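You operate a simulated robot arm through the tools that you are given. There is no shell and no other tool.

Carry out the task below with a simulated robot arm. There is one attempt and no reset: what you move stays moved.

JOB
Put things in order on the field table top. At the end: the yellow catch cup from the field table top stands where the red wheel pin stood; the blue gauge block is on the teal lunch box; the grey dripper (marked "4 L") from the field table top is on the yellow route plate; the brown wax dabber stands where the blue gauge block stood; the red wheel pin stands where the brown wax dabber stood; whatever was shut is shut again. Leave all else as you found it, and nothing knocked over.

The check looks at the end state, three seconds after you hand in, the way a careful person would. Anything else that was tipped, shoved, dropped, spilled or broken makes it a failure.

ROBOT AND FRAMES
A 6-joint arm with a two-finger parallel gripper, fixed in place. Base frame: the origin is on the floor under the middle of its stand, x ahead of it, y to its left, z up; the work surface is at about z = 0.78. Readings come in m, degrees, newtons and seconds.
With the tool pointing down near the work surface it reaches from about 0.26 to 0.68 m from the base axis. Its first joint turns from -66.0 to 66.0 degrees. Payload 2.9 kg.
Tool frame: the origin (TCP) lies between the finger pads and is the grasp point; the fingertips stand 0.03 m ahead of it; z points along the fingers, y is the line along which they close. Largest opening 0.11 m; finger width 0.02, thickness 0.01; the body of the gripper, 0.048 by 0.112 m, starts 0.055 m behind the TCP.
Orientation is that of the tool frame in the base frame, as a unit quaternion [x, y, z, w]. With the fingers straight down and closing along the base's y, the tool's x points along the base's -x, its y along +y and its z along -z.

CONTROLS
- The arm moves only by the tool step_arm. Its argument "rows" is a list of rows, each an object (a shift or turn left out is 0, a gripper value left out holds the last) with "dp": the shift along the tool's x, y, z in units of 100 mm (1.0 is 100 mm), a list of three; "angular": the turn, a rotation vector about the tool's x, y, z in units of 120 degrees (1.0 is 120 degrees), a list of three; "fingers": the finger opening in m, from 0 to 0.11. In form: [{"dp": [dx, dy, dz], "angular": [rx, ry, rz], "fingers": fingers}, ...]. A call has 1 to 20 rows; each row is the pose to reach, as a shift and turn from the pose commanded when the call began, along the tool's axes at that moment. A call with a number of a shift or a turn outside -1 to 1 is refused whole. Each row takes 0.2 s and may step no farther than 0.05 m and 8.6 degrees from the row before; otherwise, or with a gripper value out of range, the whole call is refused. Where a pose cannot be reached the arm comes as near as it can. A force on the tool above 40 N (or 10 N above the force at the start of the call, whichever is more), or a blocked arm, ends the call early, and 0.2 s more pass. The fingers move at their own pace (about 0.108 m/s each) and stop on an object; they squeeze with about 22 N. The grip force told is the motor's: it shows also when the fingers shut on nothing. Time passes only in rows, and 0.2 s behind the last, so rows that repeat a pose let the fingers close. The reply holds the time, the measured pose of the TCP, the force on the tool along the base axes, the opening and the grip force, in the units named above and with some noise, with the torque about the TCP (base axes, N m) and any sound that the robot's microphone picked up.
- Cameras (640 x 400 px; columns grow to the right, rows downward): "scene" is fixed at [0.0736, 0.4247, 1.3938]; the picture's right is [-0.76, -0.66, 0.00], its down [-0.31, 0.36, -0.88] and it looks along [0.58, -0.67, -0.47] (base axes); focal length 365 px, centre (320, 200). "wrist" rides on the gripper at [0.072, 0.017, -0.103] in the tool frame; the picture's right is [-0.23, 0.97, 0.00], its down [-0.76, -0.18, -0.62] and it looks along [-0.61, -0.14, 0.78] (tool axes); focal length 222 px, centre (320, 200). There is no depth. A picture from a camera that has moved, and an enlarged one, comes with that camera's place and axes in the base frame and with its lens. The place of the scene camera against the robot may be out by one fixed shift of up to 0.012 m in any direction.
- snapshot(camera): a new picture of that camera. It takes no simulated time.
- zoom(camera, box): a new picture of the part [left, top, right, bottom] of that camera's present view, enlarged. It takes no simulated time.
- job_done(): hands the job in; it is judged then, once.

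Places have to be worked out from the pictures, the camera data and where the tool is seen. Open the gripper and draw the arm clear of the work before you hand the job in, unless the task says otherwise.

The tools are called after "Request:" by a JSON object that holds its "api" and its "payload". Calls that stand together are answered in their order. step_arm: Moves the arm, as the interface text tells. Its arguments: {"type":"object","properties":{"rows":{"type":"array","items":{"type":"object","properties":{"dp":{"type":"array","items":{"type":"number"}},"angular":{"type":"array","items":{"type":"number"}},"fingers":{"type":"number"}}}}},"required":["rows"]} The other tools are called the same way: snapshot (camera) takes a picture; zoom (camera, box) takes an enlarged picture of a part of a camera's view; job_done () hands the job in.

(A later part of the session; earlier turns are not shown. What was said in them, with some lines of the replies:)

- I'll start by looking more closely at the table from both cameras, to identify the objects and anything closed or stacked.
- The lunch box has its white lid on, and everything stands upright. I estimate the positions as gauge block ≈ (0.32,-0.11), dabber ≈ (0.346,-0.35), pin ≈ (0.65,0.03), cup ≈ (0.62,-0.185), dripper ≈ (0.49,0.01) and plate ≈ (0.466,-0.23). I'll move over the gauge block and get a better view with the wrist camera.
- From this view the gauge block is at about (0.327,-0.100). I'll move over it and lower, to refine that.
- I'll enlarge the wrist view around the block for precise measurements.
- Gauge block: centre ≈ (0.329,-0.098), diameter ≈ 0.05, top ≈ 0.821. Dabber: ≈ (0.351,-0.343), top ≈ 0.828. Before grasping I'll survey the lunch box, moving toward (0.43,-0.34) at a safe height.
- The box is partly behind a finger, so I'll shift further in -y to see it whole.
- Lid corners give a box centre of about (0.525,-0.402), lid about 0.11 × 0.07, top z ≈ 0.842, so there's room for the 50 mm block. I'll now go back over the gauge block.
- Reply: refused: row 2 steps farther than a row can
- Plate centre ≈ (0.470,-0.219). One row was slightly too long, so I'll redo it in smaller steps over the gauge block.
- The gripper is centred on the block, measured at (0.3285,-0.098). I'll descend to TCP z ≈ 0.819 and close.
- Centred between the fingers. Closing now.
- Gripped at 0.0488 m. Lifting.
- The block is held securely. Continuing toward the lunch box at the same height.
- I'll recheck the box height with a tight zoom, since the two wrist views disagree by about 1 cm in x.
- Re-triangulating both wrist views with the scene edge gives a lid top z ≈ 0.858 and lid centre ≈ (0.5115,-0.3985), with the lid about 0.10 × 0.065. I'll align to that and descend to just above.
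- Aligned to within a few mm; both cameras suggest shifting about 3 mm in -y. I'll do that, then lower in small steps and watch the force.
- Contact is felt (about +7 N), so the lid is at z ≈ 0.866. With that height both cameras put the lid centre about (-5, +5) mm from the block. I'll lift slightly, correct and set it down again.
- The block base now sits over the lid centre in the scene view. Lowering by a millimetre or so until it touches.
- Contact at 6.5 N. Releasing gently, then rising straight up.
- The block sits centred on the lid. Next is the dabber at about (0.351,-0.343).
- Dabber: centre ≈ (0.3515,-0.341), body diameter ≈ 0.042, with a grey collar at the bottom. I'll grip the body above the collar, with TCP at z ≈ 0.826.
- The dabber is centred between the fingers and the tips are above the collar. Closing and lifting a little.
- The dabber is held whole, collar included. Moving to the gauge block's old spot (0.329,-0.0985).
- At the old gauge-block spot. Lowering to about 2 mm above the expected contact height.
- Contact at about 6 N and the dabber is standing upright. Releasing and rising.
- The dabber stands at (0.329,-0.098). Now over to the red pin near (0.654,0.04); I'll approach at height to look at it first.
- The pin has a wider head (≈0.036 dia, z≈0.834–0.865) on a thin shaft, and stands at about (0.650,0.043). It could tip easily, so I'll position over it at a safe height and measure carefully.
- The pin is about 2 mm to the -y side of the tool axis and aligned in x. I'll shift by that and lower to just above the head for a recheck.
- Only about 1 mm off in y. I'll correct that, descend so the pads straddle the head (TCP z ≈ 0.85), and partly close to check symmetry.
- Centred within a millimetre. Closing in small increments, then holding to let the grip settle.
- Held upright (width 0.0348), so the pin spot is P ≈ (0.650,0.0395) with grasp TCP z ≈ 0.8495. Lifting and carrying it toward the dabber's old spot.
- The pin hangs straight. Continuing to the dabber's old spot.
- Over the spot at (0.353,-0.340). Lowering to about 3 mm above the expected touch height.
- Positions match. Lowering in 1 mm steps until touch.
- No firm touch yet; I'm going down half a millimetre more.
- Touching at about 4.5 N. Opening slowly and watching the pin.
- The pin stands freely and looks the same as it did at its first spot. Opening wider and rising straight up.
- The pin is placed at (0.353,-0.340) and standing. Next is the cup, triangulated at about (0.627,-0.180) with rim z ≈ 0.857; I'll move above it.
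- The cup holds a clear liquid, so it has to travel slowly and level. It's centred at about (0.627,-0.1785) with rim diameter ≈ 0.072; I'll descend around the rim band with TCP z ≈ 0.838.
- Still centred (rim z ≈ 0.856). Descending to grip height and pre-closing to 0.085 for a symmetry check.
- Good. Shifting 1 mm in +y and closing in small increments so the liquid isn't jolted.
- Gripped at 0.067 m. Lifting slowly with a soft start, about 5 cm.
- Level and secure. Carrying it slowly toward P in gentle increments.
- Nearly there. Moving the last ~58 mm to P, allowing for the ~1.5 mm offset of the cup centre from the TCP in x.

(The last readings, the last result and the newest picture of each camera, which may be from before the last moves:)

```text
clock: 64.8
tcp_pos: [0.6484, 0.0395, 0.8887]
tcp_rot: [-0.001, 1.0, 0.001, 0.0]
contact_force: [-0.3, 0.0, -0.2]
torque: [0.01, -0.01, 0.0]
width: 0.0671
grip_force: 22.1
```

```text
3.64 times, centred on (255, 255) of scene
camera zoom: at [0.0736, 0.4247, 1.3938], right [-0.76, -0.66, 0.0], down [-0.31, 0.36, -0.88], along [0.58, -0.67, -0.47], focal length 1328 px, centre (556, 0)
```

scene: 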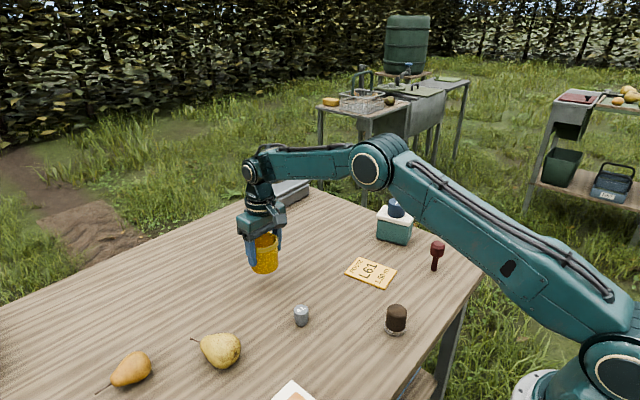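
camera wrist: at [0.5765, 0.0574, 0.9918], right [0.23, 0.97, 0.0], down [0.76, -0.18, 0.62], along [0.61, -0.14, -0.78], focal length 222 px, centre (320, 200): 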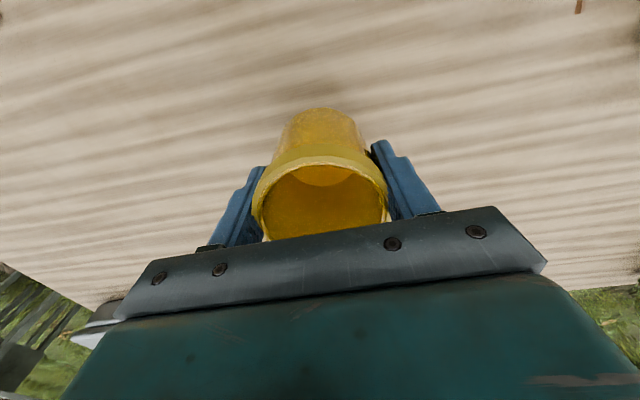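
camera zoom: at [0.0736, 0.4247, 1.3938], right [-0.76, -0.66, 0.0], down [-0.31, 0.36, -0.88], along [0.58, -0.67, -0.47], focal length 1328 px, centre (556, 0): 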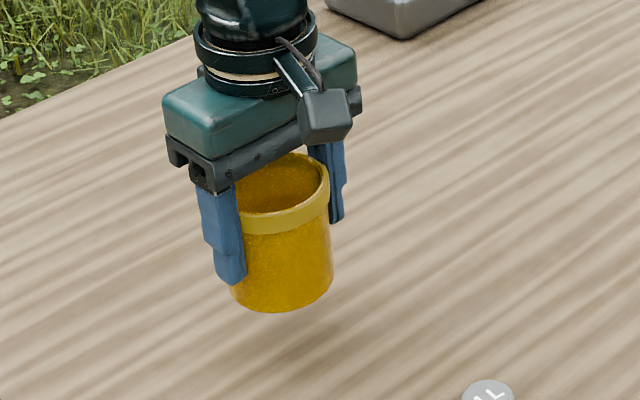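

At P (TCP 0.6484, 0.0395). Lowering slowly to about 2 mm above touch.

Request:
{"api": "step_arm", "payload": {"rows": [{"dp": [0, 0, 0.01]}, {"dp": [0, 0, 0.03]}, {"dp": [0, 0, 0.07]}, {"dp": [0, 0, 0.12]}, {"dp": [0, 0, 0.17]}, {"dp": [0, 0, 0.22]}, {"dp": [0, 0, 0.27]}, {"dp": [0, 0, 0.32]}, {"dp": [0, 0, 0.37]}, {"dp": [0, 0, 0.41]}, {"dp": [0, 0, 0.44]}, {"dp": [0, 0, 0.46]}, {"dp": [0, 0, 0.475]}, {"dp": [0, 0, 0.48]}, {"dp": [0, 0, 0.48]}]}}

Request:
{"api": "step_arm", "payload": {"rows": [{"dp": [0, 0, 0.005]}, {"dp": [0, 0, 0.01]}, {"dp": [0, 0, 0.015]}, {"dp": [0, 0, 0.015]}]}}

```text
clock: 68.0
tcp_pos: [0.6479, 0.0395, 0.8402]
tcp_rot: [0.0, 1.0, 0.0, 0.0]
contact_force: [-0.3, -0.4, -1.4]
torque: [0.0, 0.02, 0.0]
width: 0.0671
grip_force: 22.0
```

```text
clock: 69.0
tcp_pos: [0.6488, 0.0393, 0.8391]
tcp_rot: [-0.001, 1.0, 0.0, 0.0]
contact_force: [0.5, -0.8, -0.2]
torque: [0.01, 0.0, 0.04]
width: 0.067
grip_force: 22.2
```

No contact yet. Going down another half-millimetre at a time.

Request:
{"api": "step_arm", "payload": {"rows": [{"dp": [0, 0, 0.005]}, {"dp": [0, 0, 0.008]}, {"dp": [0, 0, 0.008]}]}}

```text
clock: 69.8
tcp_pos: [0.6491, 0.0398, 0.8393]
tcp_rot: [0.0, 1.0, -0.001, 0.0]
contact_force: [-0.3, 0.6, 0.3]
torque: [0.04, -0.01, 0.0]
width: 0.0668
grip_force: 21.6
```

Request:
{"api": "step_arm", "payload": {"rows": [{"dp": [0, 0, 0.004]}, {"dp": [0, 0, 0.007]}, {"dp": [0, 0, 0.007]}]}}

```text
clock: 70.6
tcp_pos: [0.6492, 0.0393, 0.8391]
tcp_rot: [0.0, 1.0, 0.0, 0.001]
contact_force: [-1.1, -1.5, 5.5]
torque: [-0.06, 0.06, 0.02]
width: 0.0673
grip_force: 22.3
```

Touching at 5.5 N. Opening slowly.

Request:
{"api": "step_arm", "payload": {"rows": [{"fingers": 0.068}, {"fingers": 0.07}, {"fingers": 0.073}, {"fingers": 0.077}, {"fingers": 0.083}, {"fingers": 0.095}, {"fingers": 0.11}, {"fingers": 0.11}]}}

Request:
{"api": "zoom", "payload": {"camera": "wrist", "box": [200, 80, 440, 240]}}

Request:
{"api": "zoom", "payload": {"camera": "scene", "box": [200, 210, 310, 310]}}

```text
clock: 72.4
tcp_pos: [0.6494, 0.0395, 0.8383]
tcp_rot: [-0.001, 1.0, 0.0, -0.001]
contact_force: [0.1, 0.2, -0.8]
torque: [0.02, 0.0, 0.01]
width: 0.1098
grip_force: 0.0
```

```text
2.50 times, centred on (320, 160) of wrist
camera zoom: at [0.5763, 0.0572, 0.941], right [0.23, 0.97, 0.0], down [0.76, -0.18, 0.62], along [0.61, -0.14, -0.78], focal length 555 px, centre (320, 300)
```

zoom: 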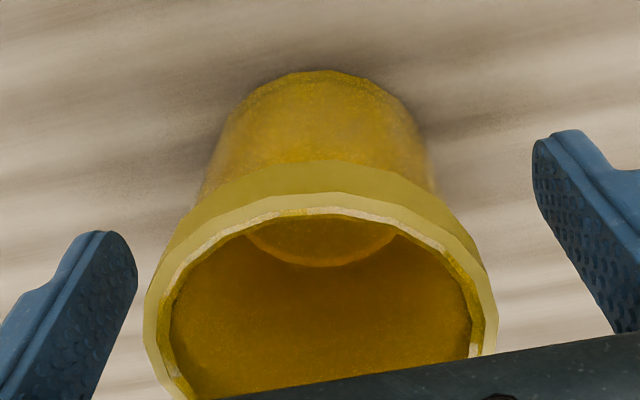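

```text
4.00 times, centred on (255, 260) of scene
camera zoom: at [0.0736, 0.4247, 1.3938], right [-0.76, -0.66, 0.0], down [-0.31, 0.36, -0.88], along [0.58, -0.67, -0.47], focal length 1461 px, centre (580, -40)
```

zoom: 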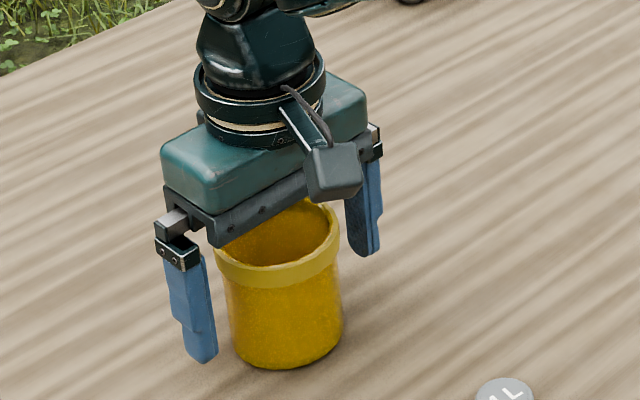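

The cup stands upright and free of both fingers. Rising straight up.

Request:
{"api": "step_arm", "payload": {"rows": [{"dp": [0, 0, -0.1]}, {"dp": [0, 0, -0.3]}, {"dp": [0, 0, -0.6]}, {"dp": [0, 0, -1.0]}]}}

Request:
{"api": "zoom", "payload": {"camera": "wrist", "box": [220, 60, 420, 200]}}

Request:
{"api": "snapshot", "payload": {"camera": "scene"}}

```text
clock: 73.4
tcp_pos: [0.6487, 0.0387, 0.9367]
tcp_rot: [-0.001, 1.0, 0.0, -0.001]
contact_force: [-0.2, 0.4, 0.3]
torque: [0.0, 0.01, -0.02]
width: 0.1101
grip_force: 0.1
```

```text
2.86 times, centred on (320, 130) of wrist
camera zoom: at [0.5764, 0.0561, 1.0405], right [0.23, 0.97, 0.0], down [0.76, -0.18, 0.62], along [0.61, -0.14, -0.78], focal length 635 px, centre (320, 400)
```

zoom: 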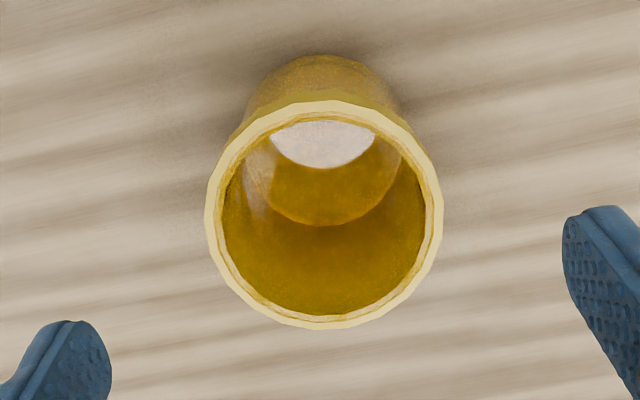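

```text
taken
```

scene: 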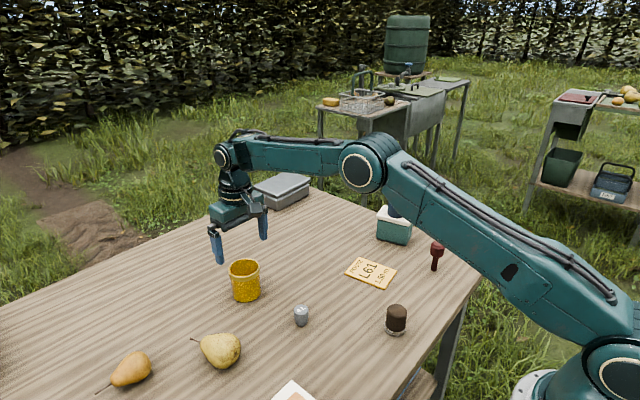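

The cup is at about (0.651,0.040) with its liquid intact. Now the dripper, near (0.490,0.020).

Request:
{"api": "step_arm", "payload": {"rows": [{"dp": [0.4, -0.05, 0]}, {"dp": [0.8, -0.1, 0]}]}}

Request:
{"api": "step_arm", "payload": {"rows": [{"dp": [0.4, -0.05, 0]}, {"dp": [0.78, -0.09, 0]}, {"dp": [0.78, -0.09, 0.1]}]}}

Request:
{"api": "zoom", "payload": {"camera": "wrist", "box": [220, 60, 420, 200]}}

Request:
{"api": "zoom", "payload": {"camera": "scene", "box": [260, 260, 350, 350]}}

```text
clock: 74.0
tcp_pos: [0.5695, 0.029, 0.9394]
tcp_rot: [-0.001, 1.0, 0.0, 0.0]
contact_force: [0.8, -0.4, 0.3]
torque: [0.01, -0.01, 0.0]
width: 0.1101
grip_force: 0.0
```

```text
clock: 74.8
tcp_pos: [0.4905, 0.0207, 0.9288]
tcp_rot: [0.001, 1.0, 0.0, -0.001]
contact_force: [0.0, -0.7, -0.3]
torque: [0.0, -0.03, 0.01]
width: 0.11
grip_force: 0.0
```

```text
2.86 times, centred on (320, 130) of wrist
camera zoom: at [0.4174, 0.0377, 1.0318], right [0.23, 0.97, 0.0], down [0.76, -0.18, 0.62], along [0.61, -0.14, -0.78], focal length 635 px, centre (320, 400)
```

zoom: 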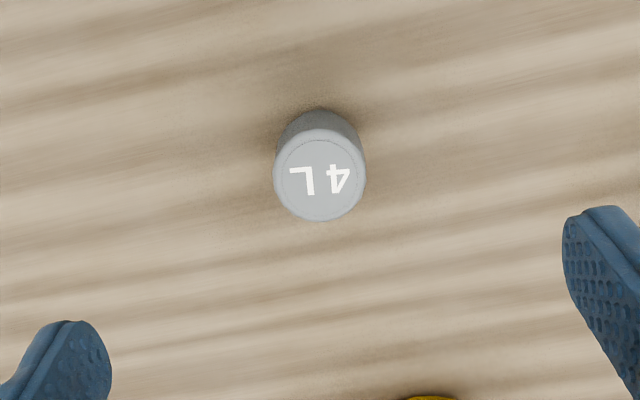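

```text
4.44 times, centred on (305, 305) of scene
camera zoom: at [0.0735, 0.4247, 1.3938], right [-0.76, -0.66, 0.0], down [-0.31, 0.36, -0.88], along [0.58, -0.67, -0.47], focal length 1624 px, centre (387, -267)
```

zoom: 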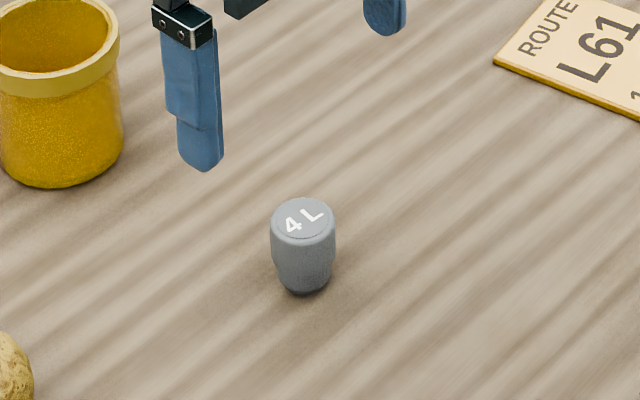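

The dripper is right under the tool axis (dia ≈ 0.031, top z ≈ 0.82). Descending.

Request:
{"api": "step_arm", "payload": {"rows": [{"dp": [0, 0, 0.35]}, {"dp": [0, 0, 0.7]}, {"dp": [0, 0, 0.95]}]}}

Request:
{"api": "step_arm", "payload": {"rows": [{"dp": [0, 0, 0.1]}, {"dp": [0, 0, 0.16], "fingers": 0.07}, {"dp": [0, 0, 0.16], "fingers": 0.05}, {"dp": [0, 0, 0.16], "fingers": 0.05}]}}

Request:
{"api": "zoom", "payload": {"camera": "wrist", "box": [220, 100, 420, 240]}}

Request:
{"api": "zoom", "payload": {"camera": "scene", "box": [260, 260, 350, 350]}}

```text
clock: 75.6
tcp_pos: [0.4895, 0.0212, 0.8326]
tcp_rot: [-0.001, 1.0, 0.0, 0.0]
contact_force: [-0.3, -0.2, 0.9]
torque: [0.01, -0.01, -0.01]
width: 0.1101
grip_force: 0.0
```

```text
clock: 76.6
tcp_pos: [0.489, 0.0209, 0.8166]
tcp_rot: [0.0, 1.0, 0.001, 0.0]
contact_force: [0.3, 0.2, 0.5]
torque: [-0.02, 0.04, 0.03]
width: 0.0501
grip_force: 0.1
```

```text
2.86 times, centred on (320, 170) of wrist
camera zoom: at [0.4171, 0.0384, 0.9202], right [0.23, 0.97, 0.0], down [0.76, -0.18, 0.62], along [0.61, -0.14, -0.78], focal length 635 px, centre (320, 286)
```

zoom: 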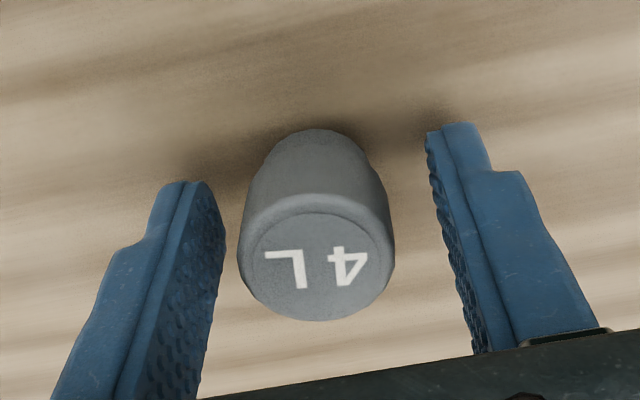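

```text
4.44 times, centred on (305, 305) of scene
camera zoom: at [0.0736, 0.4247, 1.3938], right [-0.76, -0.66, 0.0], down [-0.31, 0.36, -0.88], along [0.58, -0.67, -0.47], focal length 1624 px, centre (387, -267)
```

zoom: 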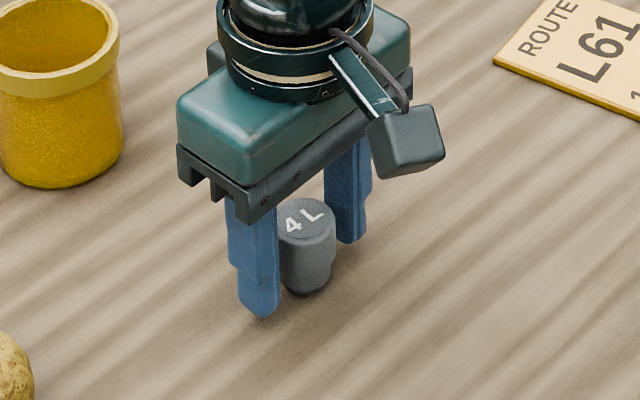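

Centred. Closing gently on the dripper.

Request:
{"api": "step_arm", "payload": {"rows": [{"dp": [0, -0.005, 0], "fingers": 0.042}, {"dp": [0, -0.005, 0], "fingers": 0.036}, {"dp": [0, -0.005, 0], "fingers": 0.032}, {"dp": [0, -0.005, 0], "fingers": 0.028}, {"dp": [0, -0.005, 0], "fingers": 0.0}, {"dp": [0, -0.005, 0], "fingers": 0.0}, {"dp": [0, -0.005, 0], "fingers": 0.0}]}}

Request:
{"api": "zoom", "payload": {"camera": "wrist", "box": [220, 100, 420, 240]}}

Request:
{"api": "zoom", "payload": {"camera": "scene", "box": [260, 260, 350, 350]}}

```text
clock: 78.2
tcp_pos: [0.4896, 0.0189, 0.8175]
tcp_rot: [0.001, 1.0, 0.001, -0.001]
contact_force: [0.8, 0.6, 0.3]
torque: [0.01, 0.0, 0.01]
width: 0.0303
grip_force: 21.8
```

```text
2.86 times, centred on (320, 170) of wrist
camera zoom: at [0.4176, 0.0375, 0.9203], right [0.23, 0.97, 0.0], down [0.76, -0.18, 0.62], along [0.61, -0.14, -0.78], focal length 635 px, centre (320, 286)
```

zoom: 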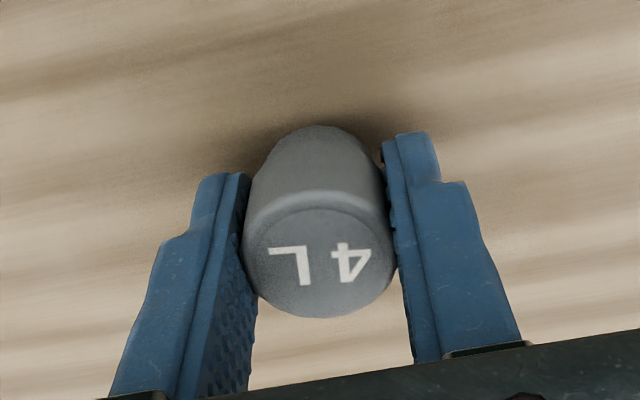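

```text
4.44 times, centred on (305, 305) of scene
camera zoom: at [0.0736, 0.4247, 1.3938], right [-0.76, -0.66, 0.0], down [-0.31, 0.36, -0.88], along [0.58, -0.67, -0.47], focal length 1624 px, centre (387, -267)
```

zoom: 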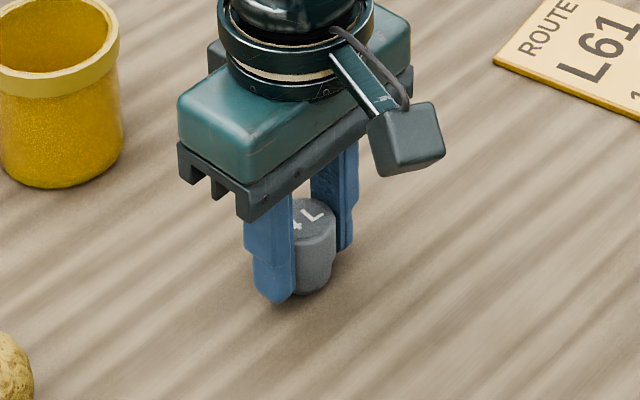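

Held at 0.0303 m. Lifting and moving over the plate centre (0.470,-0.219).

Request:
{"api": "step_arm", "payload": {"rows": [{"dp": [0, 0, -0.1]}, {"dp": [0, 0, -0.35]}, {"dp": [0, 0, -0.7]}, {"dp": [0, 0, -1.0]}]}}

Request:
{"api": "step_arm", "payload": {"rows": [{"dp": [0.02, -0.2, 0]}, {"dp": [0.05, -0.55, 0]}, {"dp": [0.07, -0.9, 0]}]}}

Request:
{"api": "step_arm", "payload": {"rows": [{"dp": [0.02, -0.3, 0]}, {"dp": [0.05, -0.6, 0]}, {"dp": [0.07, -0.8, 0]}]}}

Request:
{"api": "snapshot", "payload": {"camera": "wrist"}}

Request:
{"api": "snapshot", "payload": {"camera": "scene"}}

```text
clock: 79.2
tcp_pos: [0.4913, 0.0182, 0.9165]
tcp_rot: [0.0, 1.0, -0.001, -0.001]
contact_force: [-0.1, -0.2, -1.2]
torque: [-0.04, -0.02, -0.02]
width: 0.0303
grip_force: 22.2
```

```text
clock: 80.0
tcp_pos: [0.4853, -0.0711, 0.9169]
tcp_rot: [-0.001, 1.0, 0.0, 0.001]
contact_force: [-0.2, -0.1, -0.4]
torque: [0.05, -0.01, 0.0]
width: 0.0303
grip_force: 22.5
```

```text
clock: 80.8
tcp_pos: [0.4789, -0.1505, 0.9174]
tcp_rot: [-0.001, 1.0, 0.0, 0.0]
contact_force: [0.0, 0.1, 1.1]
torque: [-0.01, 0.02, 0.01]
width: 0.0302
grip_force: 22.0
```

```text
taken
camera wrist: at [0.4051, -0.1336, 1.0205], right [0.23, 0.97, 0.0], down [0.76, -0.18, 0.62], along [0.61, -0.14, -0.78], focal length 222 px, centre (320, 200)
```

wrist: 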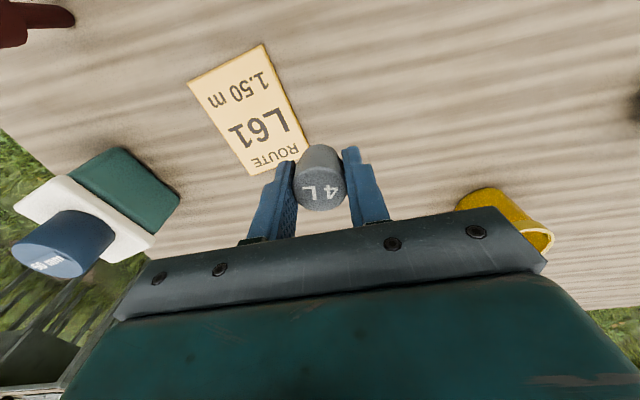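

```text
taken
```

scene: 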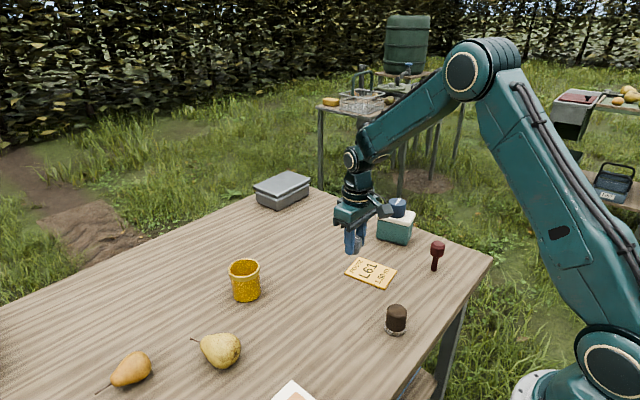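

Plate centre rechecks at (0.468,-0.219). Moving above it and lowering to a few mm above.

Request:
{"api": "step_arm", "payload": {"rows": [{"dp": [0.05, -0.3, 0]}, {"dp": [0.1, -0.6, 0]}, {"dp": [0.105, -0.685, 0.1]}, {"dp": [0.105, -0.685, 0.4]}, {"dp": [0.105, -0.685, 0.7]}, {"dp": [0.105, -0.685, 0.85]}, {"dp": [0.105, -0.685, 0.89]}, {"dp": [0.105, -0.685, 0.89]}]}}

Request:
{"api": "snapshot", "payload": {"camera": "wrist"}}

Request:
{"api": "zoom", "payload": {"camera": "scene", "box": [320, 210, 420, 310]}}

```text
clock: 82.6
tcp_pos: [0.4667, -0.2198, 0.827]
tcp_rot: [-0.001, 1.0, -0.001, 0.001]
contact_force: [0.2, 0.8, -0.9]
torque: [0.02, 0.05, 0.0]
width: 0.0303
grip_force: 22.1
```

```text
taken
camera wrist: at [0.394, -0.2029, 0.9302], right [0.23, 0.97, 0.0], down [0.76, -0.18, 0.62], along [0.61, -0.14, -0.78], focal length 222 px, centre (320, 200)
```

wrist: 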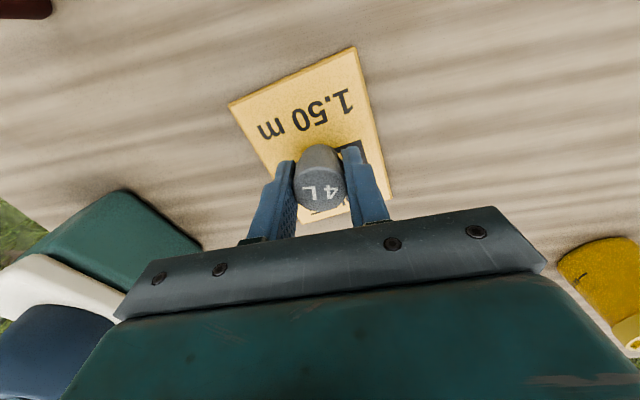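

```text
4.00 times, centred on (370, 260) of scene
camera zoom: at [0.0736, 0.4247, 1.3938], right [-0.76, -0.66, 0.0], down [-0.31, 0.36, -0.88], along [0.58, -0.67, -0.47], focal length 1461 px, centre (120, -40)
```

zoom: 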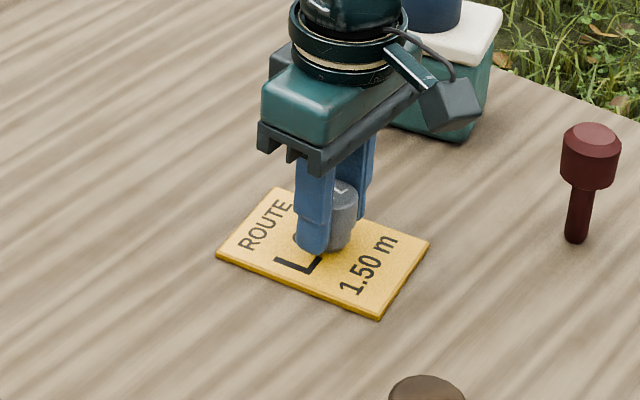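

Over the plate centre. Lowering in 1 mm steps until touch.

Request:
{"api": "step_arm", "payload": {"rows": [{"dp": [0, 0, 0.01]}, {"dp": [0, 0, 0.02]}, {"dp": [0, 0, 0.02]}]}}

Request:
{"api": "step_arm", "payload": {"rows": [{"dp": [0, 0, 0.007]}, {"dp": [0, 0, 0.01]}, {"dp": [0, 0, 0.01]}]}}

```text
clock: 83.4
tcp_pos: [0.4657, -0.2196, 0.8238]
tcp_rot: [-0.001, 1.0, 0.0, 0.0]
contact_force: [-0.1, 0.0, -1.4]
torque: [0.0, 0.01, -0.01]
width: 0.0303
grip_force: 22.7
```

```text
clock: 84.2
tcp_pos: [0.4656, -0.2186, 0.8244]
tcp_rot: [-0.001, 1.0, 0.0, 0.0]
contact_force: [-1.0, 0.5, 0.2]
torque: [0.0, -0.01, 0.0]
width: 0.0306
grip_force: 22.3
```

Request:
{"api": "step_arm", "payload": {"rows": [{"dp": [0, 0, 0.005]}, {"dp": [0, 0, 0.008]}, {"dp": [0, 0, 0.008]}]}}

```text
clock: 85.0
tcp_pos: [0.4664, -0.2192, 0.8243]
tcp_rot: [-0.001, 1.0, 0.0, 0.0]
contact_force: [0.5, -0.7, -0.2]
torque: [0.04, -0.02, -0.01]
width: 0.0302
grip_force: 22.2
```

Still no clear contact. Another half-millimetre.

Request:
{"api": "step_arm", "payload": {"rows": [{"dp": [0, 0, 0.004]}, {"dp": [0, 0, 0.006]}, {"dp": [0, 0, 0.006]}]}}

```text
clock: 85.8
tcp_pos: [0.4651, -0.2196, 0.8237]
tcp_rot: [0.001, 1.0, 0.0, 0.0]
contact_force: [-0.2, 0.4, 0.6]
torque: [0.01, -0.01, 0.0]
width: 0.0302
grip_force: 21.7
```

Request:
{"api": "step_arm", "payload": {"rows": [{"dp": [0, 0, 0.004]}, {"dp": [0, 0, 0.006]}, {"dp": [0, 0, 0.006]}]}}

Request:
{"api": "zoom", "payload": {"camera": "scene", "box": [340, 240, 400, 290]}}

```text
clock: 86.6
tcp_pos: [0.4664, -0.2187, 0.8246]
tcp_rot: [-0.001, 1.0, -0.001, 0.0]
contact_force: [-1.0, -0.3, -0.7]
torque: [0.02, 0.01, 0.0]
width: 0.0303
grip_force: 22.0
```

```text
8.00 times, centred on (370, 265) of scene
camera zoom: at [0.0736, 0.4247, 1.3938], right [-0.76, -0.66, 0.0], down [-0.31, 0.36, -0.88], along [0.58, -0.67, -0.47], focal length 2922 px, centre (-80, -320)
```

zoom: 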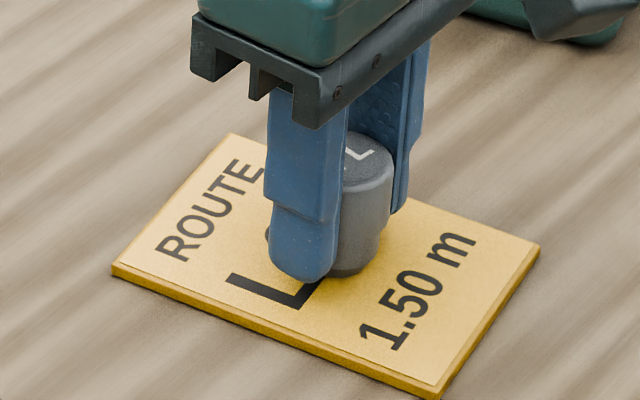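

The measured z has about 1 mm of noise and the force is still near zero, so it's close to but not touching. Continuing in half-millimetre steps.

Request:
{"api": "step_arm", "payload": {"rows": [{"dp": [0, 0, 0.004]}, {"dp": [0, 0, 0.006]}, {"dp": [0, 0, 0.006]}]}}

```text
clock: 87.4
tcp_pos: [0.4658, -0.2193, 0.8224]
tcp_rot: [0.0, 1.0, 0.0, 0.0]
contact_force: [0.4, 0.0, 2.1]
torque: [-0.01, 0.01, 0.02]
width: 0.0302
grip_force: 22.3
```

Request:
{"api": "step_arm", "payload": {"rows": [{"dp": [0, 0, 0.003]}, {"dp": [0, 0, 0.005]}, {"dp": [0, 0, 0.005]}]}}

```text
clock: 88.2
tcp_pos: [0.4667, -0.2195, 0.8222]
tcp_rot: [-0.001, 1.0, 0.0, 0.0]
contact_force: [-0.5, 1.8, 6.0]
torque: [0.1, 0.03, 0.0]
width: 0.0303
grip_force: 22.2
```

Contact at 6 N on the plate. Releasing slowly, then checking before rising.

Request:
{"api": "step_arm", "payload": {"rows": [{"fingers": 0.032}, {"fingers": 0.035}, {"fingers": 0.04}, {"fingers": 0.05}, {"fingers": 0.065}, {"fingers": 0.065}]}}

Request:
{"api": "zoom", "payload": {"camera": "wrist", "box": [220, 60, 420, 220]}}

Request:
{"api": "zoom", "payload": {"camera": "scene", "box": [340, 240, 400, 290]}}

```text
clock: 89.6
tcp_pos: [0.4662, -0.2203, 0.8217]
tcp_rot: [-0.001, 1.0, 0.0, -0.001]
contact_force: [0.1, -0.1, -0.2]
torque: [0.02, -0.01, 0.0]
width: 0.0648
grip_force: 0.0
```

```text
2.50 times, centred on (320, 140) of wrist
camera zoom: at [0.3938, -0.2019, 0.9248], right [0.23, 0.97, 0.0], down [0.76, -0.18, 0.62], along [0.61, -0.14, -0.78], focal length 555 px, centre (320, 350)
```

zoom: 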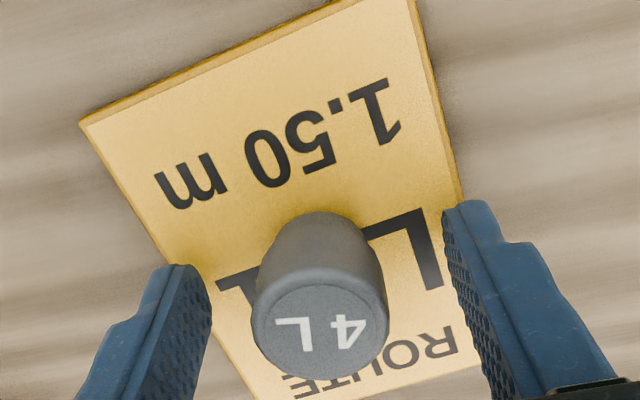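

```text
8.00 times, centred on (370, 265) of scene
camera zoom: at [0.0736, 0.4247, 1.3938], right [-0.76, -0.66, 0.0], down [-0.31, 0.36, -0.88], along [0.58, -0.67, -0.47], focal length 2922 px, centre (-80, -320)
```

zoom: 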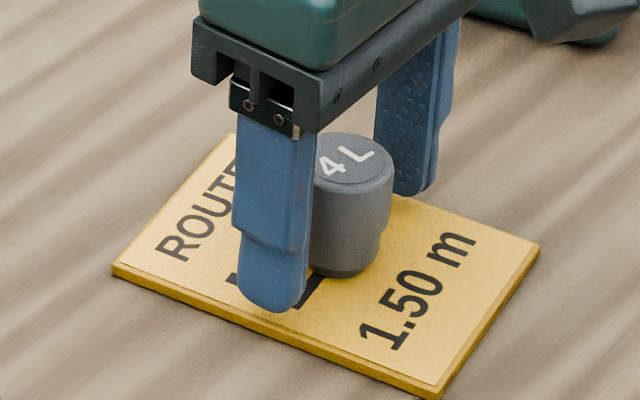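

The dripper stands upright near the plate centre. Rising straight up and away.

Request:
{"api": "step_arm", "payload": {"rows": [{"fingers": 0.08}, {"dp": [0, 0, -0.1], "fingers": 0.08}, {"dp": [0, 0, -0.4]}, {"dp": [0, 0, -0.8]}, {"dp": [0, 0, -1.0]}]}}

Request:
{"api": "step_arm", "payload": {"rows": [{"dp": [0, 0, -0.4]}, {"dp": [0, 0, -0.8]}, {"dp": [0, 0, -1.0]}]}}

Request:
{"api": "snapshot", "payload": {"camera": "wrist"}}

Request:
{"api": "snapshot", "payload": {"camera": "scene"}}

Request:
{"api": "zoom", "payload": {"camera": "scene", "box": [220, 180, 480, 350]}}

```text
clock: 90.8
tcp_pos: [0.465, -0.2169, 0.9225]
tcp_rot: [0.001, 1.0, 0.0, -0.001]
contact_force: [0.1, 0.8, -0.2]
torque: [0.01, 0.02, 0.01]
width: 0.0799
grip_force: 0.1
```

```text
clock: 91.6
tcp_pos: [0.466, -0.2191, 1.0235]
tcp_rot: [0.001, 1.0, 0.0, -0.001]
contact_force: [0.3, -0.6, -0.3]
torque: [-0.01, 0.0, -0.02]
width: 0.0801
grip_force: 0.1
```

```text
taken
camera wrist: at [0.3936, -0.2021, 1.1267], right [0.23, 0.97, 0.0], down [0.76, -0.18, 0.62], along [0.61, -0.14, -0.78], focal length 222 px, centre (320, 200)
```

wrist: 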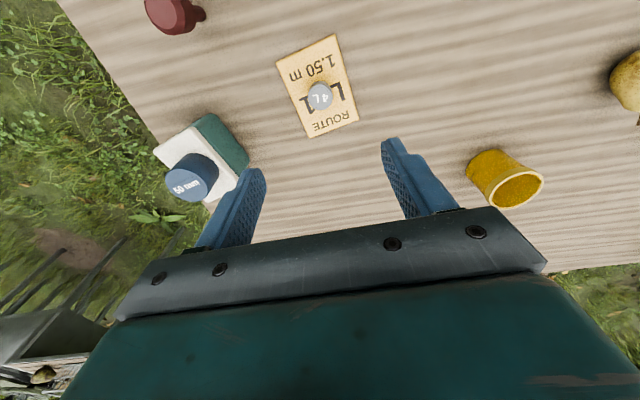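

```text
taken
```

scene: 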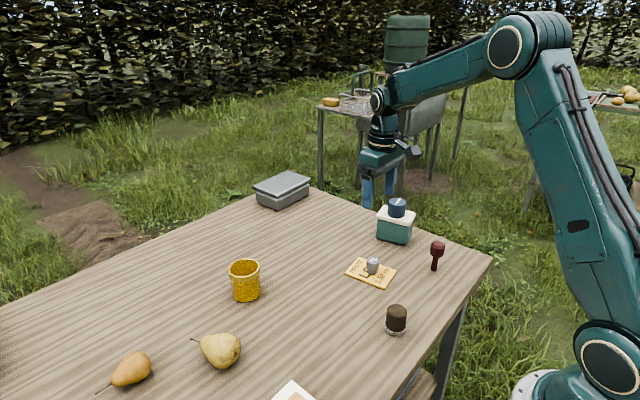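

```text
2.35 times, centred on (350, 265) of scene
camera zoom: at [0.0736, 0.4247, 1.3938], right [-0.76, -0.66, 0.0], down [-0.31, 0.36, -0.88], along [0.58, -0.67, -0.47], focal length 860 px, centre (249, 47)
```

zoom: 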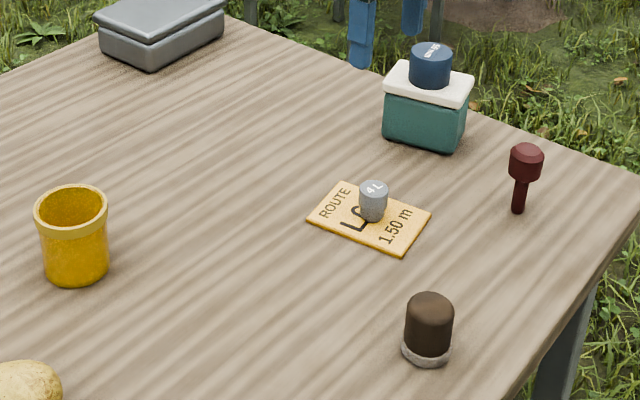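

All five items are in place and upright, and their base pixels match the original spots. I'll open the gripper fully and raise the arm well clear before a last check.

Request:
{"api": "step_arm", "payload": {"rows": [{"dp": [0.1, -0.2, -0.3], "fingers": 0.11}, {"dp": [0.2, -0.4, -0.6], "fingers": 0.11}, {"dp": [0.2, -0.4, -0.6], "fingers": 0.11}, {"dp": [0.2, -0.4, -0.6], "fingers": 0.11}]}}

Request:
{"api": "snapshot", "payload": {"camera": "scene"}}

Request:
{"api": "zoom", "payload": {"camera": "scene", "box": [340, 185, 480, 350]}}

Request:
{"api": "zoom", "payload": {"camera": "scene", "box": [60, 240, 300, 400]}}

```text
clock: 92.6
tcp_pos: [0.447, -0.2573, 1.0828]
tcp_rot: [-0.001, 1.0, 0.0, 0.0]
contact_force: [1.0, 0.3, 0.4]
torque: [0.0, 0.0, 0.0]
width: 0.1101
grip_force: 0.1
```

```text
taken
```

scene: 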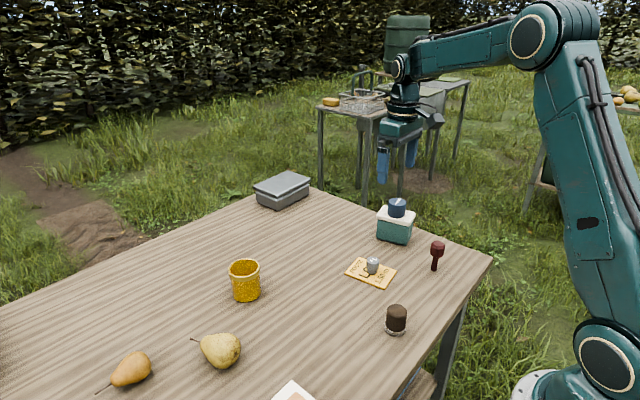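

```text
2.42 times, centred on (410, 268) of scene
camera zoom: at [0.0736, 0.4247, 1.3938], right [-0.76, -0.66, 0.0], down [-0.31, 0.36, -0.88], along [0.58, -0.67, -0.47], focal length 886 px, centre (102, 36)
```

zoom: 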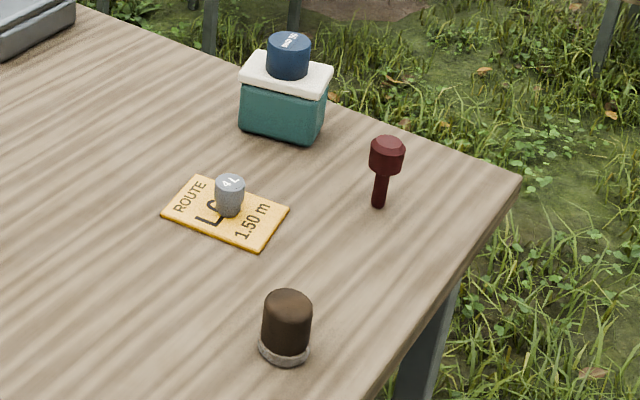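

```text
2.50 times, centred on (180, 320) of scene
camera zoom: at [0.0736, 0.4247, 1.3938], right [-0.76, -0.66, 0.0], down [-0.31, 0.36, -0.88], along [0.58, -0.67, -0.47], focal length 913 px, centre (670, -100)
```

zoom: 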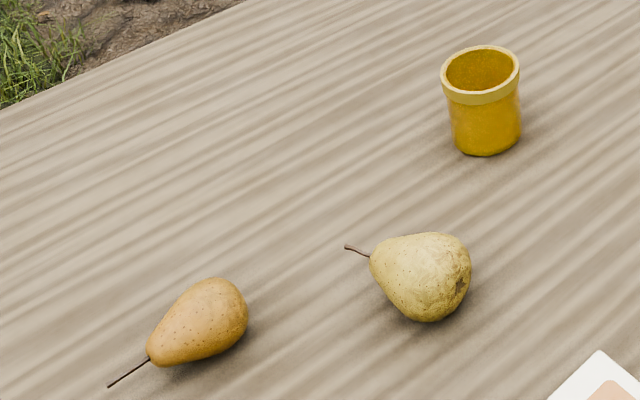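

The cup is on the pin's spot, the gauge block on the shut lunch box, and the dripper on the plate. The dabber is on the block's spot and the pin on the dabber's. Nothing else moved, the gripper is open and the arm is clear, so I'm handing in.

Request:
{"api": "job_done", "payload": {}}

```text
The job is handed in.
```

I've handed the job in. In the last pictures before that, all five pieces were in place and upright. I haven't seen a verdict from the check.

- **Yellow catch cup:** stands where the red wheel pin stood. It turned out to hold liquid, so I carried it slowly and level, and none appeared to spill.
- **Blue gauge block:** sits near the centre of the teal lunch box's lid.
- **Grey dripper ("4 L"):** stands near the middle of the yellow route plate.
- **Brown wax dabber:** stands where the gauge block stood.
- **Red wheel pin:** stands on its thin shaft where the dabber stood.

I opened nothing, so the lunch box is still shut. As far as the pictures show, everything else on the table was left as it was. The gripper is open and the arm is raised clear of the work.
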